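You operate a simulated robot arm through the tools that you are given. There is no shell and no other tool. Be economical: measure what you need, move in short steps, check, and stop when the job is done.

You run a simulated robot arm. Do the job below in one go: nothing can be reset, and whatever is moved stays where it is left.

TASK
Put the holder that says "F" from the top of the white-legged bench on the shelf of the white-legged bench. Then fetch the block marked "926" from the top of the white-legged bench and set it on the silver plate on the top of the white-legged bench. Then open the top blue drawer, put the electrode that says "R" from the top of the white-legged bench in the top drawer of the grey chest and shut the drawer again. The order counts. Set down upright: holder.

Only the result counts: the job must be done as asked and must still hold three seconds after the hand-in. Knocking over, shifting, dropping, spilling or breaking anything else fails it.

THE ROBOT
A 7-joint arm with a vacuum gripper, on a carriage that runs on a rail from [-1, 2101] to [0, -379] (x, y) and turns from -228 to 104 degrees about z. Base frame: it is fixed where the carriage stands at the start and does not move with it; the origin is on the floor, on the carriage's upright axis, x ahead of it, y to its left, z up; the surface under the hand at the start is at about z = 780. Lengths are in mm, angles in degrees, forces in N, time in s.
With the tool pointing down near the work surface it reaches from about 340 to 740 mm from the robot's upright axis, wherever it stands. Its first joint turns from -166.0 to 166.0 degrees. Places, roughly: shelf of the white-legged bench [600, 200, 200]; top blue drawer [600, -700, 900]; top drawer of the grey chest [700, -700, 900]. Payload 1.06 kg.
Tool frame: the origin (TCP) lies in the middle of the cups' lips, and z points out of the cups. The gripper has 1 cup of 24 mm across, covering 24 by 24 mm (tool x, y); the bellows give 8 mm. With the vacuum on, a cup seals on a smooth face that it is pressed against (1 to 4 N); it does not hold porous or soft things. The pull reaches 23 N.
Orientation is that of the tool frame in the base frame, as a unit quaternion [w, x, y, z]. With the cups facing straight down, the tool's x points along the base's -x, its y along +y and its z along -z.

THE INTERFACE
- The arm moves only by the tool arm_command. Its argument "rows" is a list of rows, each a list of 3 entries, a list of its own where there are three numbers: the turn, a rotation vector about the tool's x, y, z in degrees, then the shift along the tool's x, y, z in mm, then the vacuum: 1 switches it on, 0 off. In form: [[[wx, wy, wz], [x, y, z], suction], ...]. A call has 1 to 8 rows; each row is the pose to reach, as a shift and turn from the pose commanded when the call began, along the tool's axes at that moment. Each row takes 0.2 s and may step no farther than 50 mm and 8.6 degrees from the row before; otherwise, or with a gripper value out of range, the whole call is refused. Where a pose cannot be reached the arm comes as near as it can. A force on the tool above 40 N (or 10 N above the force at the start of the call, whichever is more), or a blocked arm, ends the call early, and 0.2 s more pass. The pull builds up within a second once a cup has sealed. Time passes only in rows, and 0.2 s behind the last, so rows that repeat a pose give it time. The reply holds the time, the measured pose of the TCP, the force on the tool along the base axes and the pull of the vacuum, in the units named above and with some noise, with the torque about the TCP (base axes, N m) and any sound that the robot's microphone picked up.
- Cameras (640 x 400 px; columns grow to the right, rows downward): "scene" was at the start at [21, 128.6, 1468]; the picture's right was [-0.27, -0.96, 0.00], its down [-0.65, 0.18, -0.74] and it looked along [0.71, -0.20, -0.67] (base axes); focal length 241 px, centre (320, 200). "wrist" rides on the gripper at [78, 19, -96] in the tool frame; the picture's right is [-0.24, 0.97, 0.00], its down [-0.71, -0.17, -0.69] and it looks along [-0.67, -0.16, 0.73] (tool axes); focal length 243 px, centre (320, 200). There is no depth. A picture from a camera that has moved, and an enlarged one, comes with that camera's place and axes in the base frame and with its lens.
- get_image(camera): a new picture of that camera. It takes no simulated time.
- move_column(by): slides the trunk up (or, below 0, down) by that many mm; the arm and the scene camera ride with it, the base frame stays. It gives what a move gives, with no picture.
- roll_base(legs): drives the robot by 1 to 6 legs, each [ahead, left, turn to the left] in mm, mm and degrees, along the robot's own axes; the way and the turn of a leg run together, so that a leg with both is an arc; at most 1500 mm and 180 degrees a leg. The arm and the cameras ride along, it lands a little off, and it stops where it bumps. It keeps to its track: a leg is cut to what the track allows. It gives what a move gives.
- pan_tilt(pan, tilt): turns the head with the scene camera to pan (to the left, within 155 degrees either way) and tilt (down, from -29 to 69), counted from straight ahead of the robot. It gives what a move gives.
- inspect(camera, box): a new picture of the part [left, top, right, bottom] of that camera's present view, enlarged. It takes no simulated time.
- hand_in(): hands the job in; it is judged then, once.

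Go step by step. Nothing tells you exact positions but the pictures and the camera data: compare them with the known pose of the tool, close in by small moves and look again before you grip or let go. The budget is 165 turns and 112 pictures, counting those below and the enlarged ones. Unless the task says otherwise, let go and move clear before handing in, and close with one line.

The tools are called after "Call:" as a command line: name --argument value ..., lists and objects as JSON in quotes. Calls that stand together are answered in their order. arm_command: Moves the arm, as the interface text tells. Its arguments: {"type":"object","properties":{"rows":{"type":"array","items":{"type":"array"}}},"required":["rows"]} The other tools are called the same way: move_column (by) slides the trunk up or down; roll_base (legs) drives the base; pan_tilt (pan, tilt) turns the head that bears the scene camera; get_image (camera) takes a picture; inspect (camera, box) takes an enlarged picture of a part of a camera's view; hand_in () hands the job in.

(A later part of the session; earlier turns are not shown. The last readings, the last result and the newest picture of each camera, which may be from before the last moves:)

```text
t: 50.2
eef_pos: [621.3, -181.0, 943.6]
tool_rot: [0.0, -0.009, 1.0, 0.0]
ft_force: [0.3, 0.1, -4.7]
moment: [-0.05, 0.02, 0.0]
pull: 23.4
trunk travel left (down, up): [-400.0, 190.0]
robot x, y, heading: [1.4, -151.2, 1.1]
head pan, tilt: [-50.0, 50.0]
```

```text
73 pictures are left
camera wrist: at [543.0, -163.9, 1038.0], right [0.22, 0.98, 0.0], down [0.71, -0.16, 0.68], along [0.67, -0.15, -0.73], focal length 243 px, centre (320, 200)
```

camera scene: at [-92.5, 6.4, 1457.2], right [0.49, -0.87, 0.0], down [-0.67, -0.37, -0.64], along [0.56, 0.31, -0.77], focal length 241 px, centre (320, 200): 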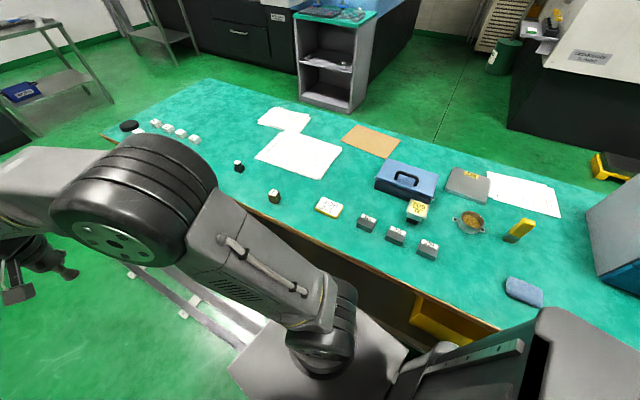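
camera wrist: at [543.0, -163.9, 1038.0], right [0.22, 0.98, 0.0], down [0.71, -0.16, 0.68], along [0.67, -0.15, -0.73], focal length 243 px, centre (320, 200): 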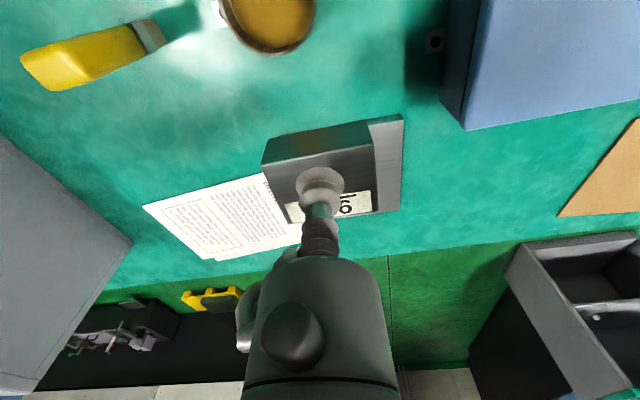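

The plate spans about x 660–800, y -240…-105. I move over its middle-near part (718, -176) and lower partway to look.

Call:
arm_command --rows '[[[0, 0, 0], [-40, 1, 0], 1], [[0, 0, 0], [-80, 2, 10], 1], [[0, 0, 0], [-97, 3, 40], 1], [[0, 0, 0], [-97, 3, 70], 1], [[0, 0, 0], [-97, 3, 90], 1], [[0, 0, 0], [-97, 3, 90], 1]]'

Call:
get_image --camera "wrist"

Call:
pan_tilt --pan 0 --tilt 40

Call:
get_image --camera "scene"

```text
t: 51.6
eef_pos: [718.7, -173.7, 852.6]
tool_rot: [-0.001, -0.009, 1.0, 0.0]
ft_force: [0.7, -1.0, -4.3]
moment: [0.0, 0.01, 0.02]
pull: 23.1
trunk travel left (down, up): [-400.0, 190.0]
robot x, y, heading: [2.0, -148.7, 1.2]
head pan, tilt: [-50.0, 50.0]
```

```text
72 pictures are left
camera wrist: at [638.9, -157.4, 948.2], right [0.22, 0.98, 0.0], down [0.71, -0.16, 0.68], along [0.67, -0.15, -0.73], focal length 243 px, centre (320, 200)
```

wrist: 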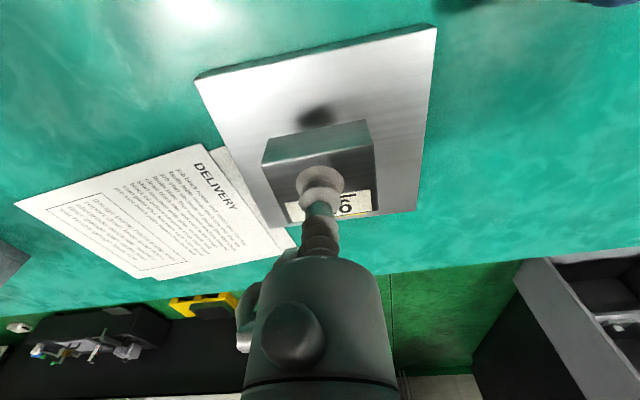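

```text
t: 52.8
eef_pos: [717.2, -176.0, 854.3]
tool_rot: [-0.001, -0.01, 1.0, 0.0]
ft_force: [-0.2, -0.8, -5.5]
moment: [0.02, 0.01, 0.0]
pull: 23.5
trunk travel left (down, up): [-400.0, 190.0]
robot x, y, heading: [-0.5, -151.0, 1.1]
head pan, tilt: [0.0, 40.0]
```

```text
71 pictures are left
camera scene: at [23.5, 1.7, 1471.4], right [0.02, -1.0, 0.0], down [-0.64, -0.01, -0.77], along [0.77, 0.01, -0.64], focal length 241 px, centre (320, 200)
```

scene: 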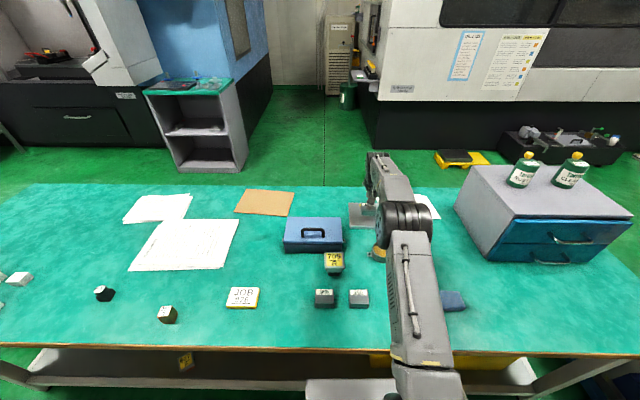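

The block is over the plate (x 670–813, y -240…-104) and the F holder stands fine on the shelf. Lowering now.

Call:
arm_command --rows '[[[0, 0, 0], [-6, 2, 12], 1], [[0, 0, 0], [-6, 2, 20], 1], [[0, 0, 0], [-6, 2, 24], 1], [[0, 0, 0], [-6, 2, 27], 1], [[0, 0, 0], [-6, 2, 27], 1]]'

```text
t: 54.0
eef_pos: [723.7, -172.1, 825.2]
tool_rot: [-0.001, -0.01, 1.0, -0.001]
ft_force: [-0.5, 0.7, -5.0]
moment: [0.0, -0.01, 0.04]
pull: 22.9
trunk travel left (down, up): [-400.0, 190.0]
robot x, y, heading: [1.3, -150.4, 1.1]
head pan, tilt: [0.0, 40.0]
```

Call:
arm_command --rows '[[[0, 0, 0], [0, 0, 2], 1], [[0, 0, 0], [0, 0, 4], 1], [[0, 0, 0], [0, 0, 4], 1]]'

Call:
inspect --camera "wrist" --box '[180, 20, 460, 240]'

```text
t: 54.8
eef_pos: [723.3, -172.9, 822.0]
tool_rot: [0.001, -0.01, 1.0, -0.001]
ft_force: [1.0, 0.1, -0.1]
moment: [0.0, -0.01, 0.0]
pull: 23.0
trunk travel left (down, up): [-400.0, 190.0]
robot x, y, heading: [-0.6, -145.7, 1.1]
head pan, tilt: [0.0, 40.0]
```

```text
1.82 times, centred on (320, 130) of wrist
camera zoom: at [644.7, -155.3, 917.7], right [0.22, 0.98, 0.0], down [0.71, -0.16, 0.69], along [0.67, -0.15, -0.73], focal length 441 px, centre (320, 327)
```

zoom: 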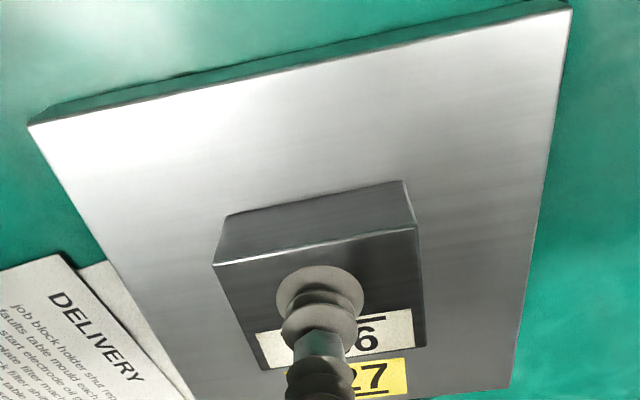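

The block's weight is on the plate. Releasing and backing off upward.

Call:
arm_command --rows '[[[0, 0, 0], [0, 0, 0], 0], [[0, 0, 0], [0, 0, 0], 0], [[0, 0, 0], [0, 0, 0], 0], [[0, 0, 0], [0, 0, 0], 0], [[0, 0, 0], [0, 0, -10], 0], [[0, 0, 0], [0, 0, -50], 0], [[0, 0, 0], [0, 0, -100], 0], [[0, 0, 0], [0, 0, -130], 0]]'

Call:
get_image --camera "wrist"

```text
t: 56.6
eef_pos: [724.7, -174.0, 952.9]
tool_rot: [0.0, -0.01, 1.0, 0.0]
ft_force: [0.3, -0.4, -0.4]
moment: [0.0, 0.0, 0.01]
pull: 0.0
trunk travel left (down, up): [-400.0, 190.0]
robot x, y, heading: [-1.7, -147.5, 1.0]
head pan, tilt: [0.0, 40.0]
```

```text
69 pictures are left
camera wrist: at [644.9, -155.7, 1048.1], right [0.22, 0.98, 0.0], down [0.71, -0.16, 0.68], along [0.67, -0.15, -0.73], focal length 243 px, centre (320, 200)
```

wrist: 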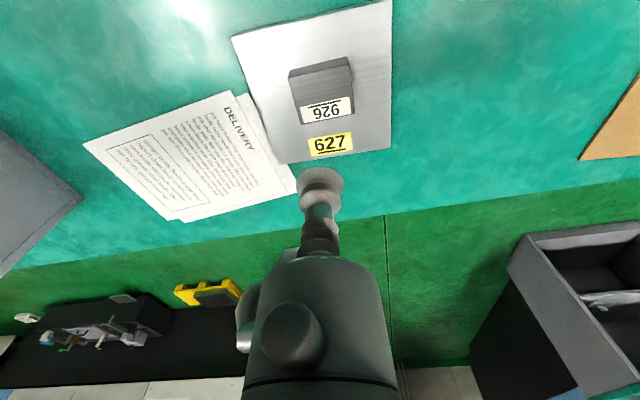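

Block 926 lies on the plate. Next, look closely at the grey chest with the blue drawers.

Call:
inspect --camera "scene" --box '[440, 140, 640, 280]'

```text
2.86 times, centred on (540, 210) of scene
camera zoom: at [23.1, 1.7, 1471.4], right [0.02, -1.0, 0.0], down [-0.64, -0.01, -0.77], along [0.77, 0.01, -0.64], focal length 689 px, centre (-309, 171)
```

zoom: 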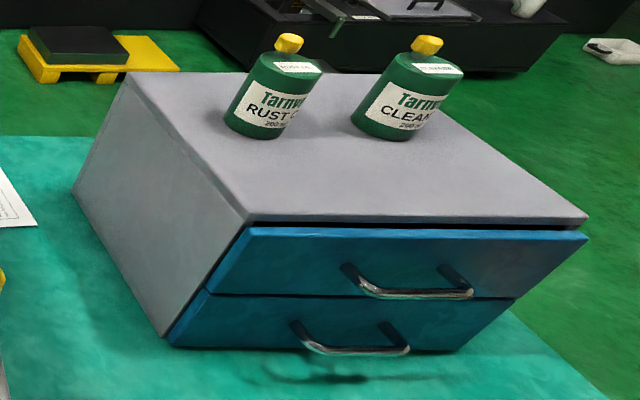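

The chest front face is at x≈540, top drawer z 877–975, with handle centred near y -745; bottles stand on top, so I keep away from there. I plan to pull it with the cup on the smooth front left of the handle (y≈-640, z≈925). First I move the arm into the free space ahead of it.

Call:
arm_command --rows '[[[0, 0, 0], [30, -36, -12], 0], [[0, 0, 0], [60, -74, -24], 0], [[0, 0, 0], [90, -112, -36], 0], [[0, 0, 0], [120, -150, -48], 0], [[0, 0, 0], [150, -188, -60], 0], [[0, 0, 0], [180, -226, -72], 0], [[0, 0, 0], [210, -264, -84], 0], [[0, 0, 0], [240, -300, -90], 0]]'

Call:
arm_command --rows '[[[0, -8.5, 0], [10, -20, 0], 0], [[0, -17, 0], [20, -40, 0], 0], [[0, -25.5, 0], [20, -60, 0], 0], [[0, -34, 0], [20, -80, 0], 0], [[0, -42.5, 0], [20, -80, 0], 0], [[0, -51, 0], [20, -80, 0], 0], [[0, -51, 0], [20, -80, 0], 0]]'

Call:
get_image --camera "scene"

```text
t: 58.4
eef_pos: [489.8, -478.1, 1041.4]
tool_rot: [-0.001, -0.01, 1.0, 0.0]
ft_force: [-0.5, 0.1, -0.4]
moment: [0.01, 0.01, 0.01]
pull: 0.1
trunk travel left (down, up): [-400.0, 190.0]
robot x, y, heading: [1.3, -149.4, 1.1]
head pan, tilt: [0.0, 40.0]
```

```text
t: 60.0
eef_pos: [471.8, -558.3, 1042.1]
tool_rot: [0.43, -0.009, 0.903, 0.004]
ft_force: [0.2, -0.9, -0.3]
moment: [0.01, -0.03, 0.0]
pull: 0.2
trunk travel left (down, up): [-400.0, 190.0]
robot x, y, heading: [-1.5, -146.3, 1.1]
head pan, tilt: [0.0, 40.0]
```

```text
67 pictures are left
camera scene: at [22.9, 1.7, 1471.4], right [0.02, -1.0, 0.0], down [-0.64, -0.01, -0.77], along [0.77, 0.01, -0.64], focal length 241 px, centre (320, 200)
```

scene: 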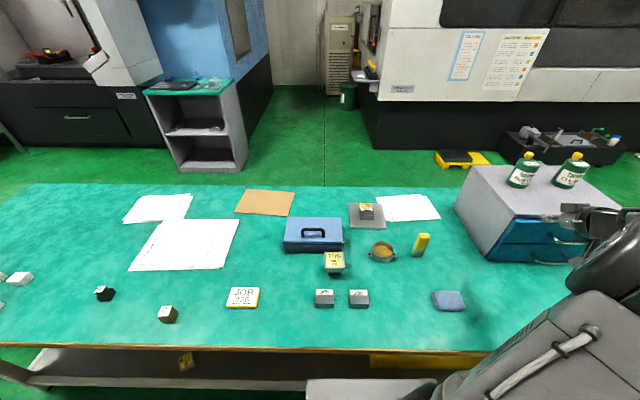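

Call:
arm_command --rows '[[[0, -8, 0], [12, -16, 2], 0], [[0, -16, 0], [24, -32, 4], 0], [[0, -24, 0], [36, -48, 6], 0], [[0, -32, 0], [48, -64, 8], 0], [[0, -39, 0], [58, -80, 8], 0], [[0, -39, 0], [58, -80, 8], 0]]'

Call:
get_image --camera "wrist"

Call:
pan_tilt --pan -40 --tilt 40

Call:
get_image --camera "scene"

```text
t: 61.4
eef_pos: [442.4, -637.8, 992.6]
tool_rot: [0.707, -0.007, 0.707, 0.007]
ft_force: [0.1, 0.2, 0.5]
moment: [0.02, -0.03, -0.03]
pull: 0.0
trunk travel left (down, up): [-400.0, 190.0]
robot x, y, heading: [0.7, -148.0, 1.2]
head pan, tilt: [0.0, 40.0]
```

```text
66 pictures are left
camera wrist: at [345.9, -621.4, 913.9], right [-0.02, 0.97, 0.23], down [-0.68, -0.18, 0.71], along [0.73, -0.15, 0.67], focal length 243 px, centre (320, 200)
```

wrist: 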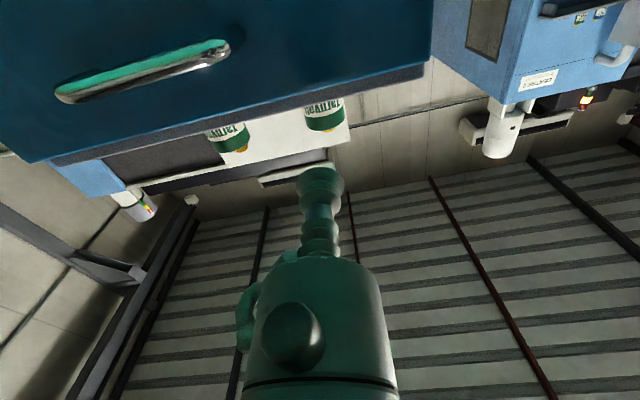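

```text
t: 62.5
eef_pos: [442.2, -637.9, 993.4]
tool_rot: [0.707, -0.007, 0.707, 0.007]
ft_force: [-0.3, 0.0, 0.6]
moment: [0.04, 0.0, -0.01]
pull: 0.0
trunk travel left (down, up): [-400.0, 190.0]
robot x, y, heading: [0.3, -149.1, 1.2]
head pan, tilt: [-40.0, 40.0]
```

```text
65 pictures are left
camera scene: at [4.2, -53.2, 1471.4], right [-0.63, -0.78, 0.0], down [-0.5, 0.4, -0.77], along [0.6, -0.48, -0.64], focal length 241 px, centre (320, 200)
```

scene: 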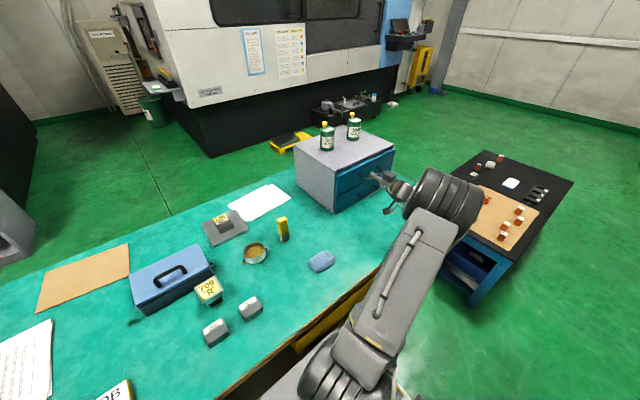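

The tool is now horizontal. The handle spans y -683…-794 at z≈932. I lower to z 930 at y≈-635 and advance slightly, then look.

Call:
arm_command --rows '[[[0, 0, 0], [30, 1, 0], 0], [[0, 0, 0], [62, 2, 0], 0], [[0, 0, 0], [62, 2, 25], 0], [[0, 0, 0], [62, 2, 45], 0], [[0, 0, 0], [62, 2, 45], 0]]'

Call:
get_image --camera "wrist"

Call:
inspect --camera "scene" --box '[280, 110, 480, 240]'

```text
t: 63.7
eef_pos: [488.5, -634.2, 930.0]
tool_rot: [0.707, -0.006, 0.707, 0.006]
ft_force: [-0.5, -0.4, 0.0]
moment: [0.02, 0.04, -0.02]
pull: 0.0
trunk travel left (down, up): [-400.0, 190.0]
robot x, y, heading: [0.7, -148.7, 1.2]
head pan, tilt: [-40.0, 40.0]
```

```text
64 pictures are left
camera wrist: at [391.1, -617.3, 852.4], right [-0.02, 0.97, 0.23], down [-0.68, -0.18, 0.71], along [0.73, -0.15, 0.67], focal length 243 px, centre (320, 200)
```

wrist: 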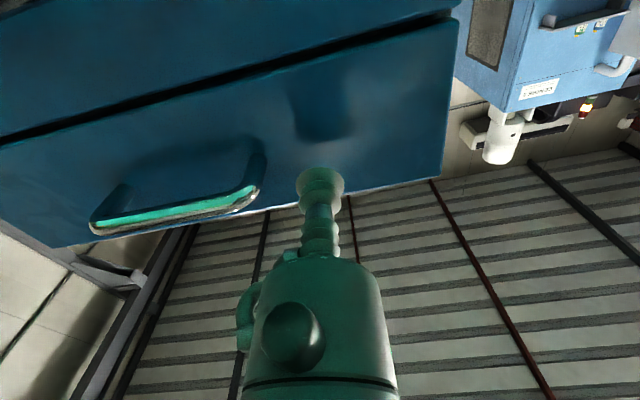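

```text
3.08 times, centred on (380, 175) of scene
camera zoom: at [4.3, -53.3, 1471.4], right [-0.63, -0.78, 0.0], down [-0.5, 0.4, -0.77], along [0.6, -0.48, -0.64], focal length 742 px, centre (135, 277)
```

zoom: 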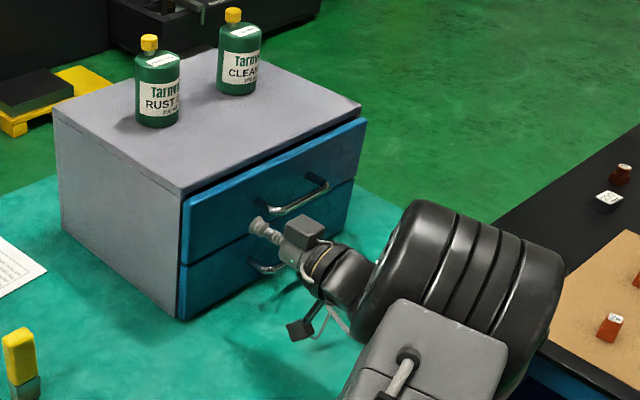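

Advancing to the drawer front with the vacuum on.

Call:
arm_command --rows '[[[0, 0, 0], [0, 0, 15], 1], [[0, 0, 0], [0, 0, 28], 1], [[0, 0, 0], [0, 0, 34], 1], [[0, 0, 0], [0, 0, 38], 1], [[0, 0, 0], [0, 0, 41], 1], [[0, 0, 0], [0, 0, 44], 1], [[0, 0, 0], [0, 0, 44], 1]]'

```text
t: 65.3
eef_pos: [530.1, -633.7, 930.4]
tool_rot: [0.706, -0.008, 0.708, 0.008]
ft_force: [-17.3, 11.9, -3.5]
moment: [-0.03, -0.03, -0.3]
pull: 22.7
trunk travel left (down, up): [-400.0, 190.0]
robot x, y, heading: [1.9, -147.8, 1.0]
head pan, tilt: [-40.0, 40.0]
```

Sealed on the drawer front at x≈529. Pulling gently.

Call:
arm_command --rows '[[[0, 0, 0], [0, 0, -4], 1], [[0, 0, 0], [0, 0, -10], 1], [[0, 0, 0], [0, 0, -18], 1], [[0, 0, 0], [0, 0, -28], 1], [[0, 0, 0], [0, 0, -38], 1], [[0, 0, 0], [0, 0, -38], 1]]'

Call:
inspect --camera "scene" --box '[280, 110, 480, 240]'

```text
t: 66.7
eef_pos: [492.7, -633.1, 931.1]
tool_rot: [0.706, -0.007, 0.708, 0.006]
ft_force: [1.1, 10.8, -2.7]
moment: [0.02, -0.02, -0.23]
pull: 23.0
trunk travel left (down, up): [-400.0, 190.0]
robot x, y, heading: [-2.3, -146.8, 0.9]
head pan, tilt: [-40.0, 40.0]
```

```text
3.08 times, centred on (380, 175) of scene
camera zoom: at [4.3, -52.2, 1471.3], right [-0.63, -0.78, 0.0], down [-0.5, 0.4, -0.77], along [0.6, -0.48, -0.64], focal length 742 px, centre (135, 277)
```

zoom: 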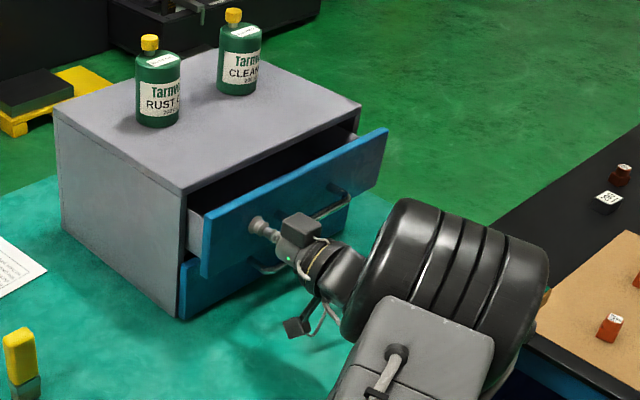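

The drawer slides out well. Continuing the pull.

Call:
arm_command --rows '[[[0, 0, 0], [0, 0, -14], 1], [[0, 0, 0], [0, 0, -28], 1], [[0, 0, 0], [0, 0, -42], 1], [[0, 0, 0], [0, 0, -56], 1], [[0, 0, 0], [0, 0, -70], 1], [[0, 0, 0], [0, 0, -84], 1], [[0, 0, 0], [0, 0, -98], 1], [[0, 0, 0], [0, 0, -98], 1]]'

Call:
get_image --camera "scene"

```text
t: 68.5
eef_pos: [393.7, -638.0, 930.6]
tool_rot: [0.707, -0.007, 0.708, 0.006]
ft_force: [-0.4, 9.8, 1.6]
moment: [-0.08, -0.01, -0.21]
pull: 22.7
trunk travel left (down, up): [-400.0, 190.0]
robot x, y, heading: [0.7, -152.6, 1.3]
head pan, tilt: [-40.0, 40.0]
```

```text
61 pictures are left
camera scene: at [3.9, -52.1, 1471.3], right [-0.63, -0.78, 0.0], down [-0.5, 0.4, -0.77], along [0.6, -0.48, -0.64], focal length 241 px, centre (320, 200)
```

scene: 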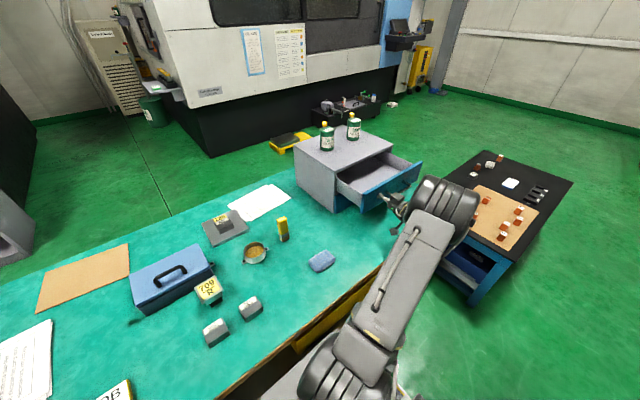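

The drawer is open about 137 mm. Releasing the cup and backing away.

Call:
arm_command --rows '[[[0, 0, 0], [0, 0, 0], 0], [[0, 0, 0], [0, 0, 0], 0], [[0, 0, 0], [0, 0, 0], 0], [[0, 0, 0], [0, 0, 0], 0], [[0, 0, 0], [0, 0, -10], 0], [[0, 0, 0], [0, 0, -35], 0], [[0, 0, 0], [0, 0, -60], 0], [[0, 0, 0], [0, 0, -60], 0]]'

Call:
inspect --camera "scene" --box '[280, 110, 480, 240]'

```text
t: 70.3
eef_pos: [334.0, -637.7, 930.9]
tool_rot: [0.707, -0.007, 0.707, 0.007]
ft_force: [0.3, 0.0, -0.3]
moment: [0.0, -0.01, 0.02]
pull: 0.1
trunk travel left (down, up): [-400.0, 190.0]
robot x, y, heading: [-0.3, -151.7, 1.2]
head pan, tilt: [-40.0, 40.0]
```

```text
3.08 times, centred on (380, 175) of scene
camera zoom: at [3.9, -53.3, 1471.4], right [-0.63, -0.78, 0.0], down [-0.5, 0.4, -0.77], along [0.6, -0.48, -0.64], focal length 742 px, centre (135, 277)
```

zoom: 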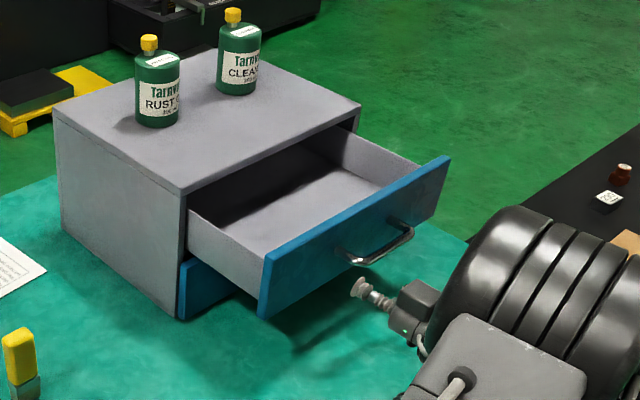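

Drawer is open and empty. Raising the arm and turning the tool back down while moving toward the electrode side.

Call:
arm_command --rows '[[[0, 8.5, 0], [-25, 15, 0], 0], [[0, 17, 0], [-50, 40, 0], 0], [[0, 25.5, 0], [-75, 75, 5], 0], [[0, 34, 0], [-95, 110, 15], 0], [[0, 42.5, 0], [-110, 145, 25], 0], [[0, 51, 0], [-110, 190, 35], 0], [[0, 59.5, 0], [-110, 235, 45], 0], [[0, 68, 0], [-110, 280, 55], 0]]'

Call:
arm_command --rows '[[[0, 7.3, 0], [0, 40, 0], 0], [[0, 14.6, 0], [0, 80, 0], 0], [[0, 22, 0], [0, 120, 0], 0], [[0, 22, 0], [0, 165, 0], 0], [[0, 22, 0], [0, 210, 0], 0], [[0, 22, 0], [0, 255, 0], 0], [[0, 22, 0], [0, 300, 0], 0]]'

```text
t: 72.1
eef_pos: [384.3, -357.9, 1040.8]
tool_rot: [0.19, -0.009, 0.982, 0.001]
ft_force: [-0.4, 0.3, -0.4]
moment: [0.01, 0.01, 0.01]
pull: 0.1
trunk travel left (down, up): [-400.0, 190.0]
robot x, y, heading: [-0.7, -148.1, 1.1]
head pan, tilt: [-40.0, 40.0]
```

```text
t: 73.7
eef_pos: [378.5, -56.8, 1039.4]
tool_rot: [-0.001, -0.009, 1.0, 0.0]
ft_force: [-0.5, 0.2, 0.4]
moment: [0.0, 0.03, -0.01]
pull: 0.1
trunk travel left (down, up): [-400.0, 190.0]
robot x, y, heading: [3.9, -149.9, 0.8]
head pan, tilt: [-40.0, 40.0]
```

Call:
roll_base --legs '[[0, 400, 0]]'

Call:
arm_command --rows '[[[0, 0, 0], [20, 35, 20], 0], [[0, 0, 0], [40, 70, 50], 0], [[0, 0, 0], [55, 85, 90], 0], [[0, 0, 0], [55, 85, 125], 0], [[0, 0, 0], [55, 85, 125], 0]]'

Call:
get_image --camera "wrist"

```text
t: 76.2
eef_pos: [378.9, 346.8, 1039.3]
tool_rot: [-0.001, -0.008, 1.0, 0.0]
ft_force: [-1.0, -0.5, 0.3]
moment: [-0.01, -0.02, 0.01]
pull: 0.0
trunk travel left (down, up): [-400.0, 190.0]
robot x, y, heading: [-1.1, 253.7, 0.9]
head pan, tilt: [-40.0, 40.0]
```

```text
refused: row 2 steps farther than a row can; nothing moved
```

```text
59 pictures are left
camera wrist: at [300.0, 364.4, 1135.0], right [0.22, 0.98, 0.0], down [0.71, -0.16, 0.68], along [0.67, -0.15, -0.73], focal length 243 px, centre (320, 200)
```

wrist: 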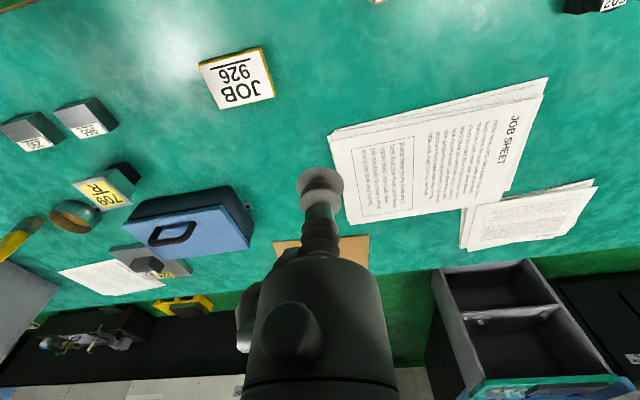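

The electrode is near the top of the view; I shift the base back a little for comfortable reach, then move over it.

Call:
roll_base --legs '[[0, -100, 0]]'

Call:
arm_command --rows '[[[0, 0, 0], [10, 40, 10], 0], [[0, 0, 0], [20, 80, 20], 0], [[0, 0, 0], [30, 120, 40], 0], [[0, 0, 0], [45, 155, 60], 0], [[0, 0, 0], [55, 177, 90], 0], [[0, 0, 0], [55, 177, 120], 0], [[0, 0, 0], [55, 177, 120], 0]]'

Call:
get_image --camera "wrist"

Call:
pan_tilt --pan 20 --tilt 60

Call:
get_image --camera "scene"

```text
t: 77.3
eef_pos: [378.6, 247.9, 1040.4]
tool_rot: [-0.001, -0.01, 1.0, 0.0]
ft_force: [1.2, 0.1, 1.0]
moment: [-0.02, 0.01, 0.04]
pull: 0.2
trunk travel left (down, up): [-400.0, 190.0]
robot x, y, heading: [-0.9, 157.1, 0.8]
head pan, tilt: [-40.0, 40.0]
```

```text
t: 78.9
eef_pos: [320.0, 424.8, 919.3]
tool_rot: [-0.001, -0.01, 1.0, -0.001]
ft_force: [0.0, 1.2, 1.0]
moment: [0.02, -0.02, 0.0]
pull: 0.0
trunk travel left (down, up): [-400.0, 190.0]
robot x, y, heading: [1.4, 158.4, 1.0]
head pan, tilt: [-40.0, 40.0]
```

```text
58 pictures are left
camera wrist: at [241.3, 442.4, 1015.0], right [0.22, 0.98, 0.0], down [0.71, -0.16, 0.68], along [0.67, -0.15, -0.73], focal length 243 px, centre (320, 200)
```

wrist: 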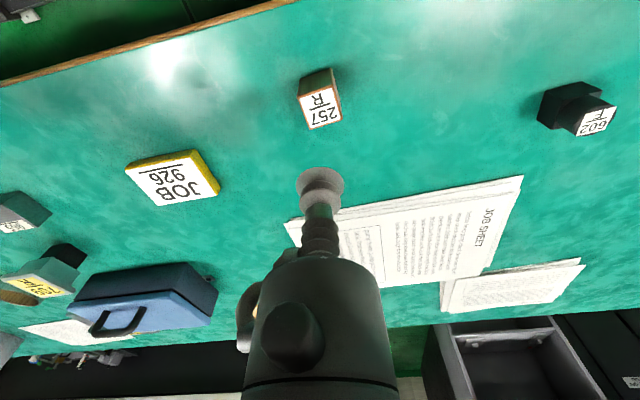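

```text
t: 80.2
eef_pos: [320.5, 425.0, 919.5]
tool_rot: [0.0, -0.009, 1.0, 0.001]
ft_force: [-0.6, 0.2, -0.9]
moment: [0.01, 0.04, 0.01]
pull: 0.1
trunk travel left (down, up): [-400.0, 190.0]
robot x, y, heading: [3.0, 157.8, 1.2]
head pan, tilt: [20.0, 60.0]
```

```text
57 pictures are left
camera scene: at [0.1, 329.4, 1444.7], right [0.36, -0.93, 0.0], down [-0.81, -0.31, -0.5], along [0.47, 0.18, -0.87], focal length 241 px, centre (320, 200)
```

scene: 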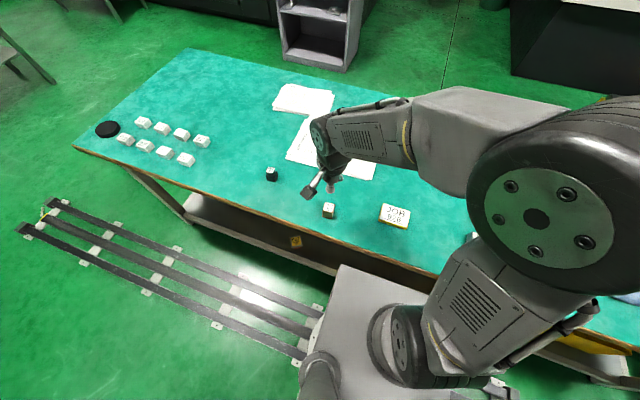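

Electrode 257/R is nearly under the cup at about (320, 426). Lowering some and rechecking.

Call:
arm_command --rows '[[[0, 0, 0], [0, 1, 35], 0], [[0, 0, 0], [0, 1, 60], 0], [[0, 0, 0], [0, 1, 60], 0]]'

Call:
get_image --camera "wrist"

Call:
inspect --camera "scene" --box '[280, 150, 380, 230]'

```text
t: 81.0
eef_pos: [320.8, 426.6, 860.1]
tool_rot: [-0.001, -0.009, 1.0, 0.0]
ft_force: [-0.2, -0.1, 0.8]
moment: [-0.01, -0.01, -0.02]
pull: 0.1
trunk travel left (down, up): [-400.0, 190.0]
robot x, y, heading: [-1.3, 154.6, 1.1]
head pan, tilt: [20.0, 60.0]
```

```text
56 pictures are left
camera wrist: at [241.0, 443.3, 955.5], right [0.22, 0.98, 0.0], down [0.71, -0.16, 0.68], along [0.67, -0.15, -0.73], focal length 243 px, centre (320, 200)
```

wrist: 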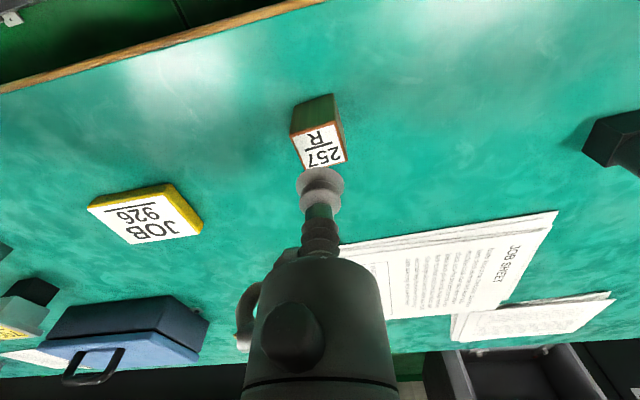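

```text
5.00 times, centred on (330, 190) of scene
camera zoom: at [0.2, 329.5, 1444.6], right [0.36, -0.93, 0.0], down [-0.81, -0.31, -0.5], along [0.47, 0.18, -0.87], focal length 1206 px, centre (270, 250)
```

zoom: 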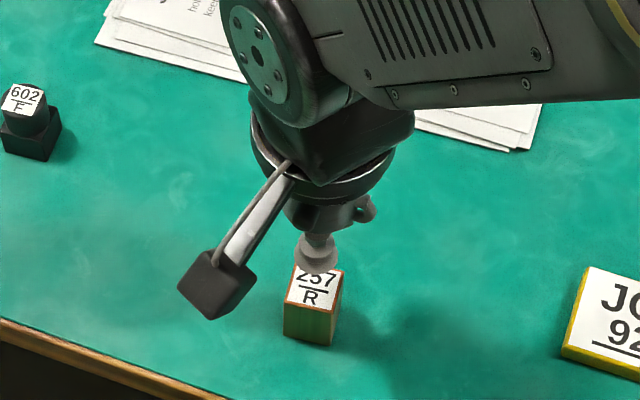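

Call:
arm_command --rows '[[[0, 0, 0], [-2, -1, 20], 0], [[0, 0, 0], [-2, -1, 30], 0], [[0, 0, 0], [-2, -1, 30], 0]]'

Call:
inspect --camera "wrist" --box '[220, 80, 420, 260]'

Call:
inspect --camera "scene" --box '[290, 170, 370, 230]'

```text
t: 81.8
eef_pos: [321.8, 425.6, 830.0]
tool_rot: [0.001, -0.01, 1.0, 0.0]
ft_force: [-0.1, -0.5, 0.0]
moment: [-0.02, 0.02, 0.0]
pull: 0.0
trunk travel left (down, up): [-400.0, 190.0]
robot x, y, heading: [1.6, 152.9, 1.2]
head pan, tilt: [20.0, 60.0]
```

```text
2.22 times, centred on (320, 170) of wrist
camera zoom: at [243.0, 441.9, 925.1], right [0.22, 0.98, 0.0], down [0.71, -0.16, 0.68], along [0.67, -0.15, -0.73], focal length 539 px, centre (320, 267)
```

zoom: 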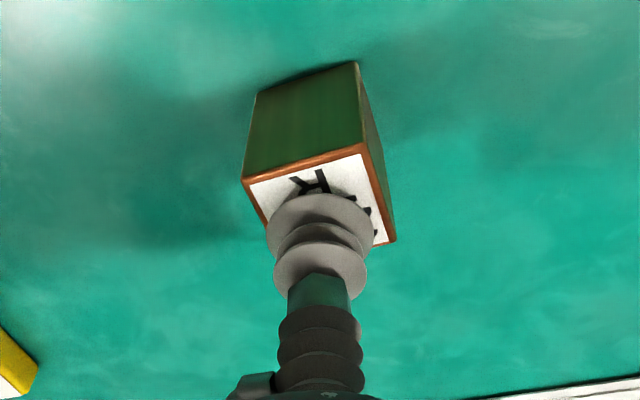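

```text
6.67 times, centred on (330, 200) of scene
camera zoom: at [0.1, 329.4, 1444.6], right [0.36, -0.93, 0.0], down [-0.81, -0.31, -0.5], along [0.47, 0.18, -0.87], focal length 1608 px, centre (253, 200)
```

zoom: 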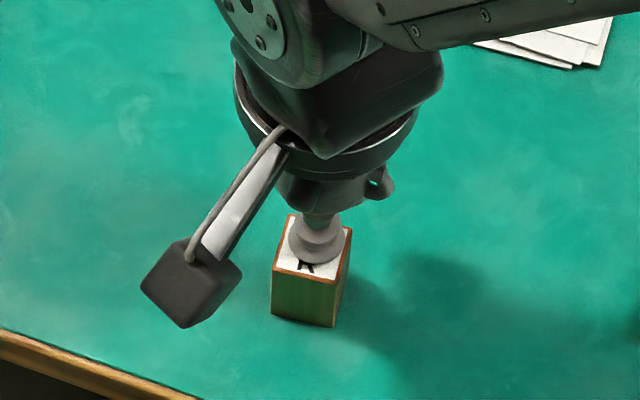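

Aligned within about 2 mm; correcting and pressing down with suction.

Call:
arm_command --rows '[[[0, 0, 0], [-2, -1.5, 6], 1], [[0, 0, 0], [-2, -1.5, 11], 1], [[0, 0, 0], [-2, -1.5, 14], 1], [[0, 0, 0], [-2, -1.5, 16], 1], [[0, 0, 0], [-2, -1.5, 16], 1], [[0, 0, 0], [-2, -1.5, 16], 1]]'

```text
t: 83.2
eef_pos: [324.6, 423.0, 815.9]
tool_rot: [0.001, -0.01, 1.0, 0.0]
ft_force: [-3.6, 3.2, 30.3]
moment: [-0.04, -0.03, 0.06]
pull: 23.2
trunk travel left (down, up): [-400.0, 190.0]
robot x, y, heading: [-0.3, 156.6, 1.1]
head pan, tilt: [20.0, 60.0]
```

Sealed. Lifting high to z≈1050 for the carry.

Call:
arm_command --rows '[[[0, 0, 0], [0, 0, -8], 1], [[0, 0, 0], [0, 0, -40], 1], [[0, 0, 0], [0, 0, -80], 1], [[0, 0, 0], [-20, 0, -120], 1], [[0, 0, 0], [-40, -10, -160], 1], [[0, 0, 0], [-70, -20, -195], 1], [[0, 0, 0], [-100, -40, -225], 1], [[0, 0, 0], [-100, -40, -225], 1]]'

Call:
get_image --camera "wrist"

```text
t: 85.0
eef_pos: [425.4, 384.6, 1040.3]
tool_rot: [-0.001, -0.01, 1.0, 0.0]
ft_force: [0.1, 0.5, -3.1]
moment: [-0.01, 0.03, 0.01]
pull: 23.2
trunk travel left (down, up): [-400.0, 190.0]
robot x, y, heading: [0.8, 154.3, 1.1]
head pan, tilt: [20.0, 60.0]
```

```text
52 pictures are left
camera wrist: at [347.2, 402.0, 1134.5], right [0.22, 0.98, 0.0], down [0.71, -0.16, 0.68], along [0.67, -0.15, -0.73], focal length 243 px, centre (320, 200)
```

wrist: 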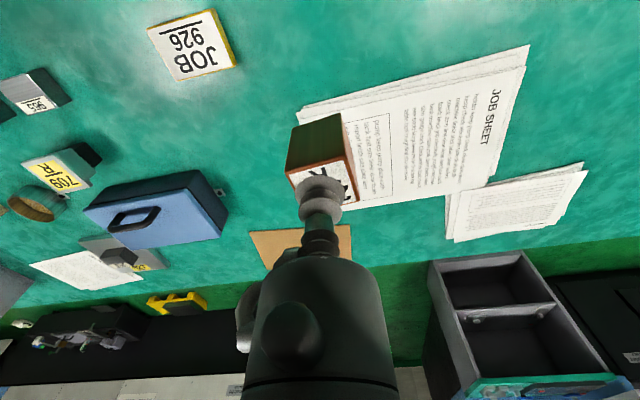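

Electrode held. Driving toward the chest.

Call:
roll_base --legs '[[0, -455, 0]]'

Call:
arm_command --rows '[[[0, 0, 0], [-5, -45, 0], 1], [[0, 0, 0], [-5, -92, 0], 1], [[0, 0, 0], [-5, -139, 0], 1], [[0, 0, 0], [-5, -186, 0], 1], [[0, 0, 0], [-5, -233, 0], 1], [[0, 0, 0], [-5, -280, 0], 1], [[0, 0, 0], [-5, -327, 0], 1], [[0, 0, 0], [-5, -374, 0], 1]]'

Call:
pan_tilt --pan -30 --tilt 45

Call:
get_image --camera "scene"

Call:
get_image --camera "wrist"

```text
t: 87.8
eef_pos: [426.4, -72.9, 1038.2]
tool_rot: [-0.001, -0.009, 1.0, -0.001]
ft_force: [0.3, -0.1, -3.2]
moment: [-0.01, -0.02, 0.07]
pull: 23.3
trunk travel left (down, up): [-400.0, 190.0]
robot x, y, heading: [-0.4, -303.6, 0.6]
head pan, tilt: [20.0, 60.0]
```

```text
t: 89.6
eef_pos: [437.9, -446.2, 1039.1]
tool_rot: [-0.001, -0.008, 1.0, 0.0]
ft_force: [-0.1, -1.1, -3.2]
moment: [-0.02, 0.01, 0.02]
pull: 22.5
trunk travel left (down, up): [-400.0, 190.0]
robot x, y, heading: [-1.9, -302.8, 1.1]
head pan, tilt: [20.0, 60.0]
```

```text
t: 90.8
eef_pos: [437.4, -446.1, 1039.4]
tool_rot: [-0.001, -0.01, 1.0, 0.0]
ft_force: [0.1, 0.4, -4.0]
moment: [-0.01, -0.01, 0.01]
pull: 22.5
trunk travel left (down, up): [-400.0, 190.0]
robot x, y, heading: [1.0, -301.5, 0.8]
head pan, tilt: [-30.0, 45.0]
```

```text
51 pictures are left
camera scene: at [9.7, -190.0, 1464.1], right [-0.48, -0.87, 0.0], down [-0.62, 0.34, -0.71], along [0.62, -0.34, -0.71], focal length 241 px, centre (320, 200)
```

scene: 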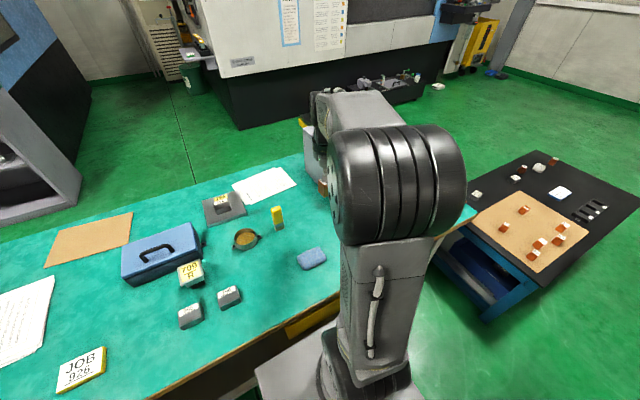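

```text
50 pictures are left
camera wrist: at [359.0, -428.1, 1134.6], right [0.22, 0.98, 0.0], down [0.71, -0.16, 0.68], along [0.67, -0.15, -0.73], focal length 243 px, centre (320, 200)
```

wrist: 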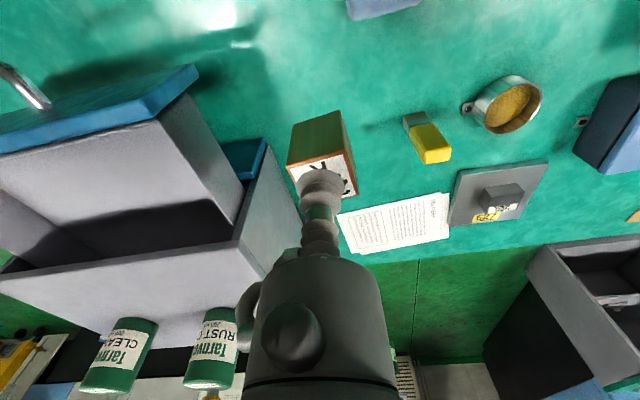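

Call:
arm_command --rows '[[[0, 0, 0], [-5, -42, 0], 1], [[0, 0, 0], [-10, -84, 0], 1], [[0, 0, 0], [-15, -126, 0], 1], [[0, 0, 0], [-20, -168, 0], 1], [[0, 0, 0], [-23, -205, 0], 1], [[0, 0, 0], [-23, -205, 0], 1]]'

Call:
get_image --camera "wrist"

```text
t: 92.2
eef_pos: [464.3, -650.6, 1037.5]
tool_rot: [-0.001, -0.009, 1.0, 0.0]
ft_force: [-0.3, -0.3, -3.6]
moment: [0.0, -0.06, 0.03]
pull: 23.1
trunk travel left (down, up): [-400.0, 190.0]
robot x, y, heading: [0.5, -302.2, 1.0]
head pan, tilt: [-30.0, 45.0]
```

```text
49 pictures are left
camera wrist: at [384.8, -633.7, 1134.4], right [0.22, 0.98, 0.0], down [0.71, -0.16, 0.68], along [0.67, -0.15, -0.73], focal length 243 px, centre (320, 200)
```

wrist: 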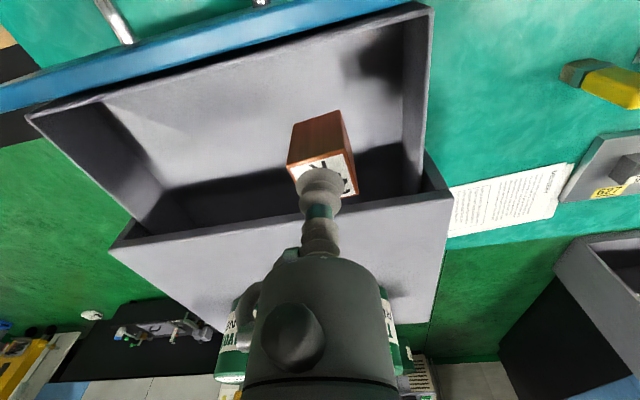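

The drawer opening spans x 410–531 and the electrode hangs at its middle. Lowering into it.

Call:
arm_command --rows '[[[0, 0, 0], [0, 0, 30], 1], [[0, 0, 0], [0, 0, 60], 1], [[0, 0, 0], [0, 0, 85], 1], [[0, 0, 0], [0, 0, 100], 1], [[0, 0, 0], [0, 0, 100], 1]]'

Call:
get_image --camera "wrist"

```text
t: 93.4
eef_pos: [463.5, -651.4, 939.5]
tool_rot: [-0.001, -0.009, 1.0, -0.001]
ft_force: [1.7, 1.3, 5.3]
moment: [-0.03, 0.03, 0.02]
pull: 23.0
trunk travel left (down, up): [-400.0, 190.0]
robot x, y, heading: [1.4, -295.9, 0.9]
head pan, tilt: [-30.0, 45.0]
```

```text
48 pictures are left
camera wrist: at [384.9, -633.0, 1034.7], right [0.22, 0.98, 0.0], down [0.71, -0.16, 0.69], along [0.67, -0.15, -0.73], focal length 243 px, centre (320, 200)
```

wrist: 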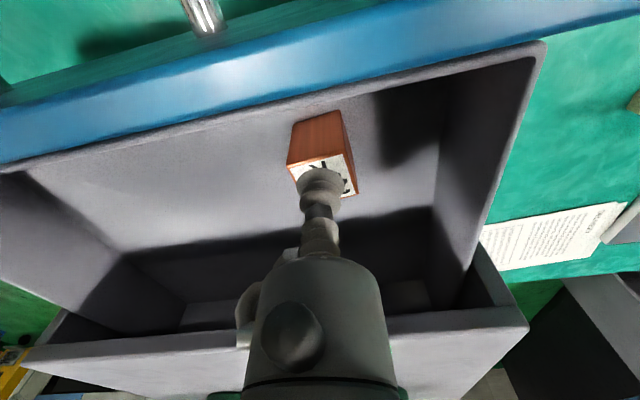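

Contact with the drawer floor. Releasing and lifting out.

Call:
arm_command --rows '[[[0, 0, 0], [0, 0, -1], 0], [[0, 0, 0], [0, 0, -1], 0], [[0, 0, 0], [0, 0, -1], 0], [[0, 0, 0], [0, 0, -1], 0], [[0, 0, 0], [0, 0, -8], 0], [[0, 0, 0], [0, 0, -40], 0], [[0, 0, 0], [0, 0, -85], 0], [[0, 0, 0], [0, 0, -110], 0]]'

Call:
get_image --camera "wrist"

```text
t: 95.2
eef_pos: [464.8, -650.1, 1050.1]
tool_rot: [0.0, -0.007, 1.0, 0.0]
ft_force: [-0.6, -0.7, -0.2]
moment: [0.04, -0.04, 0.0]
pull: 0.1
trunk travel left (down, up): [-400.0, 190.0]
robot x, y, heading: [1.0, -303.5, 0.7]
head pan, tilt: [-30.0, 45.0]
```

```text
47 pictures are left
camera wrist: at [385.6, -633.2, 1144.7], right [0.22, 0.98, 0.0], down [0.71, -0.16, 0.68], along [0.67, -0.15, -0.73], focal length 243 px, centre (320, 200)
```

wrist: 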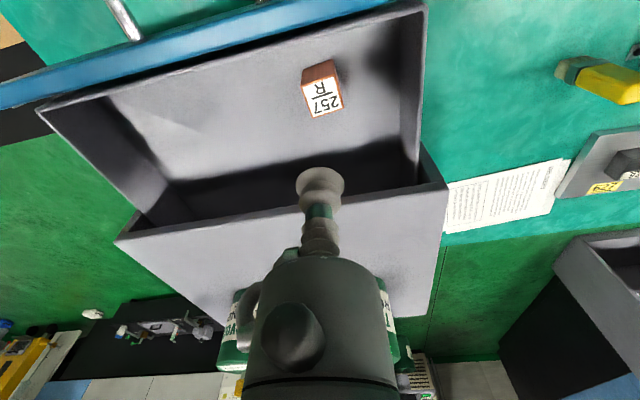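

The electrode lies in the drawer. Now I back the arm off to the earlier pull position to push the drawer shut.

Call:
arm_command --rows '[[[0, 0, 0], [15, 40, 0], 0], [[0, 0, 0], [30, 80, 0], 0], [[0, 0, 0], [45, 120, 0], 0], [[0, 0, 0], [60, 160, 0], 0], [[0, 0, 0], [60, 200, 0], 0], [[0, 0, 0], [60, 200, 0], 0]]'

Call:
roll_base --legs '[[0, 150, 0]]'

Call:
arm_command --rows '[[[0, -8.5, 0], [10, -20, 0], 0], [[0, -17, 0], [20, -50, 0], 0], [[0, -25.5, 0], [30, -80, 0], 0], [[0, -34, 0], [40, -110, 0], 0], [[0, -42.5, 0], [50, -140, 0], 0], [[0, -51, 0], [60, -170, 0], 0], [[0, -59.5, 0], [66, -200, 0], 0], [[0, -68, 0], [70, -230, 0], 0]]'

```text
t: 96.6
eef_pos: [402.6, -452.1, 1048.3]
tool_rot: [0.001, -0.007, 1.0, 0.001]
ft_force: [-1.0, 1.2, 0.2]
moment: [0.03, -0.01, -0.03]
pull: 0.1
trunk travel left (down, up): [-400.0, 190.0]
robot x, y, heading: [-1.2, -297.2, 1.0]
head pan, tilt: [-30.0, 45.0]
```

```text
t: 98.0
eef_pos: [401.1, -301.1, 1048.0]
tool_rot: [-0.001, -0.008, 1.0, 0.001]
ft_force: [0.3, 0.3, 0.5]
moment: [0.0, 0.0, -0.02]
pull: 0.0
trunk travel left (down, up): [-400.0, 190.0]
robot x, y, heading: [2.7, -145.3, 1.1]
head pan, tilt: [-30.0, 45.0]
```

```text
t: 99.8
eef_pos: [334.0, -531.2, 1049.5]
tool_rot: [0.559, -0.007, 0.829, 0.004]
ft_force: [-0.2, 0.1, -0.9]
moment: [-0.01, -0.01, -0.02]
pull: 0.0
trunk travel left (down, up): [-400.0, 190.0]
robot x, y, heading: [-3.1, -148.3, 0.9]
head pan, tilt: [-30.0, 45.0]
```

Call:
arm_command --rows '[[[0, -7.5, 0], [22, -27, 9], 0], [[0, -15, 0], [49, -54, 20], 0], [[0, -22, 0], [77, -80, 31], 0], [[0, -22, 0], [108.5, -107, 44], 0], [[0, -22, 0], [108.5, -107, 44], 0]]'

Call:
pan_tilt --pan -40 --tilt 40

Call:
inspect --camera "scene" --box '[280, 110, 480, 240]'

```text
t: 101.0
eef_pos: [338.3, -639.0, 932.7]
tool_rot: [0.707, -0.005, 0.707, 0.005]
ft_force: [0.3, -0.7, -0.5]
moment: [0.02, 0.0, -0.02]
pull: 0.0
trunk travel left (down, up): [-400.0, 190.0]
robot x, y, heading: [1.7, -151.3, 1.1]
head pan, tilt: [-30.0, 45.0]
```

```text
t: 101.7
eef_pos: [338.6, -639.5, 932.8]
tool_rot: [0.707, -0.006, 0.707, 0.006]
ft_force: [0.2, -0.1, -0.3]
moment: [0.0, 0.0, -0.03]
pull: 0.0
trunk travel left (down, up): [-400.0, 190.0]
robot x, y, heading: [0.4, -148.3, 1.0]
head pan, tilt: [-40.0, 40.0]
```

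```text
3.08 times, centred on (380, 175) of scene
camera zoom: at [4.3, -53.0, 1471.4], right [-0.63, -0.78, 0.0], down [-0.5, 0.4, -0.77], along [0.6, -0.48, -0.64], focal length 742 px, centre (135, 277)
```

zoom: 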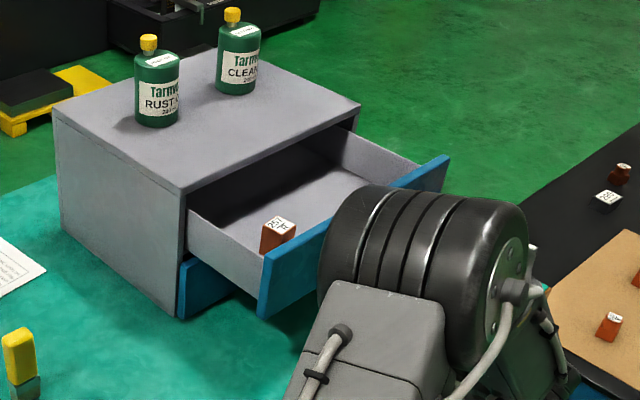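

Call:
get_image --camera "scene"

Call:
get_image --camera "wrist"

```text
45 pictures are left
camera scene: at [4.3, -53.0, 1471.4], right [-0.63, -0.78, 0.0], down [-0.5, 0.4, -0.77], along [0.6, -0.48, -0.64], focal length 241 px, centre (320, 200)
```

scene: 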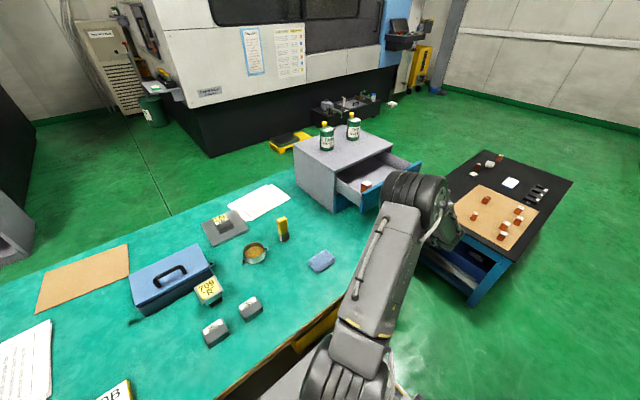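

```text
44 pictures are left
camera wrist: at [241.8, -622.8, 854.1], right [-0.02, 0.97, 0.24], down [-0.68, -0.18, 0.71], along [0.73, -0.15, 0.67], focal length 243 px, centre (320, 200)
```

wrist: 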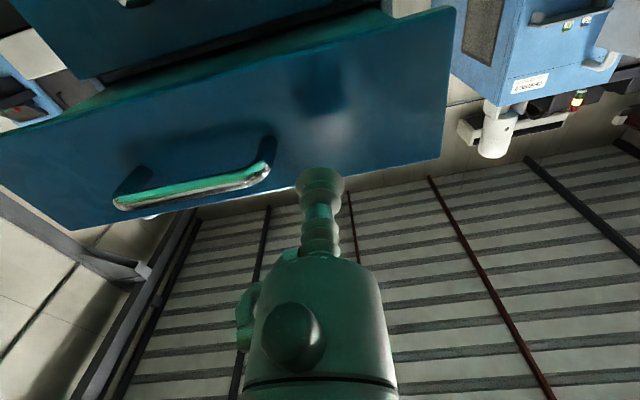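

All clear. Pushing the drawer closed slowly with the cup, vacuum off.

Call:
arm_command --rows '[[[0, 0, 0], [0, 0, 20], 0], [[0, 0, 0], [0, 0, 40], 0], [[0, 0, 0], [0, 0, 50], 0], [[0, 0, 0], [0, 0, 56], 0], [[0, 0, 0], [0, 0, 62], 0], [[0, 0, 0], [0, 0, 70], 0], [[0, 0, 0], [0, 0, 79], 0], [[0, 0, 0], [0, 0, 88], 0]]'

Call:
inspect --camera "scene" --box '[280, 110, 480, 240]'

```text
t: 103.5
eef_pos: [425.6, -637.6, 931.9]
tool_rot: [0.706, -0.007, 0.708, 0.006]
ft_force: [-1.2, 0.0, 0.5]
moment: [-0.03, 0.04, 0.0]
pull: 0.0
trunk travel left (down, up): [-400.0, 190.0]
robot x, y, heading: [3.1, -145.7, 0.8]
head pan, tilt: [-40.0, 40.0]
```

```text
3.08 times, centred on (380, 175) of scene
camera zoom: at [4.2, -53.0, 1471.4], right [-0.63, -0.78, 0.0], down [-0.5, 0.4, -0.77], along [0.6, -0.48, -0.64], focal length 742 px, centre (135, 277)
```

zoom: 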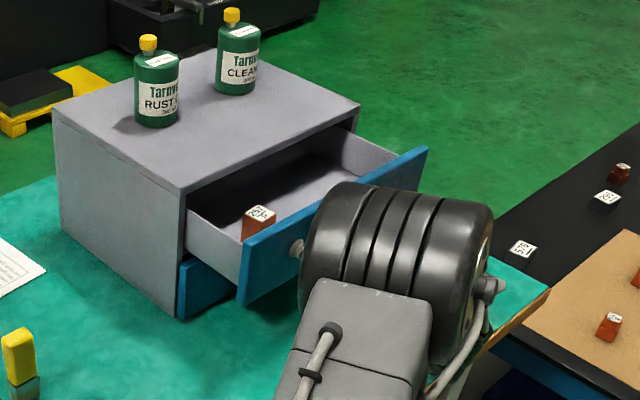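

It is closing smoothly. Continuing.

Call:
arm_command --rows '[[[0, 0, 0], [0, 0, 10], 0], [[0, 0, 0], [0, 0, 20], 0], [[0, 0, 0], [0, 0, 30], 0], [[0, 0, 0], [0, 0, 40], 0], [[0, 0, 0], [0, 0, 50], 0], [[0, 0, 0], [0, 0, 60], 0], [[0, 0, 0], [0, 0, 70], 0], [[0, 0, 0], [0, 0, 80], 0]]'

Call:
inspect --camera "scene" --box '[280, 110, 480, 240]'

```text
t: 105.3
eef_pos: [505.7, -636.1, 931.5]
tool_rot: [0.707, -0.005, 0.707, 0.006]
ft_force: [-0.3, -0.4, -0.2]
moment: [0.01, 0.03, 0.02]
pull: 0.0
trunk travel left (down, up): [-400.0, 190.0]
robot x, y, heading: [-4.1, -147.0, 1.0]
head pan, tilt: [-40.0, 40.0]
```

```text
3.08 times, centred on (380, 175) of scene
camera zoom: at [4.2, -53.1, 1471.4], right [-0.63, -0.78, 0.0], down [-0.5, 0.4, -0.77], along [0.6, -0.48, -0.64], focal length 742 px, centre (135, 277)
```

zoom: 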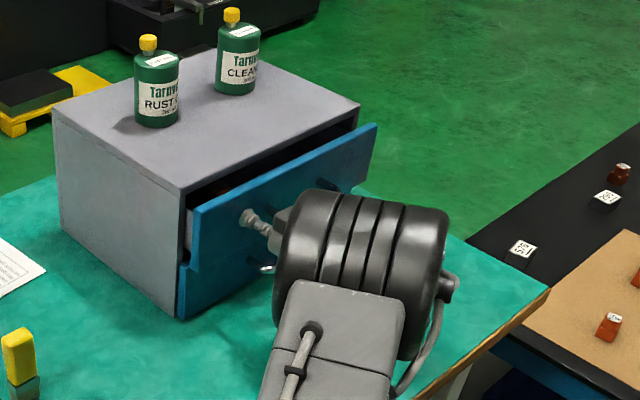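

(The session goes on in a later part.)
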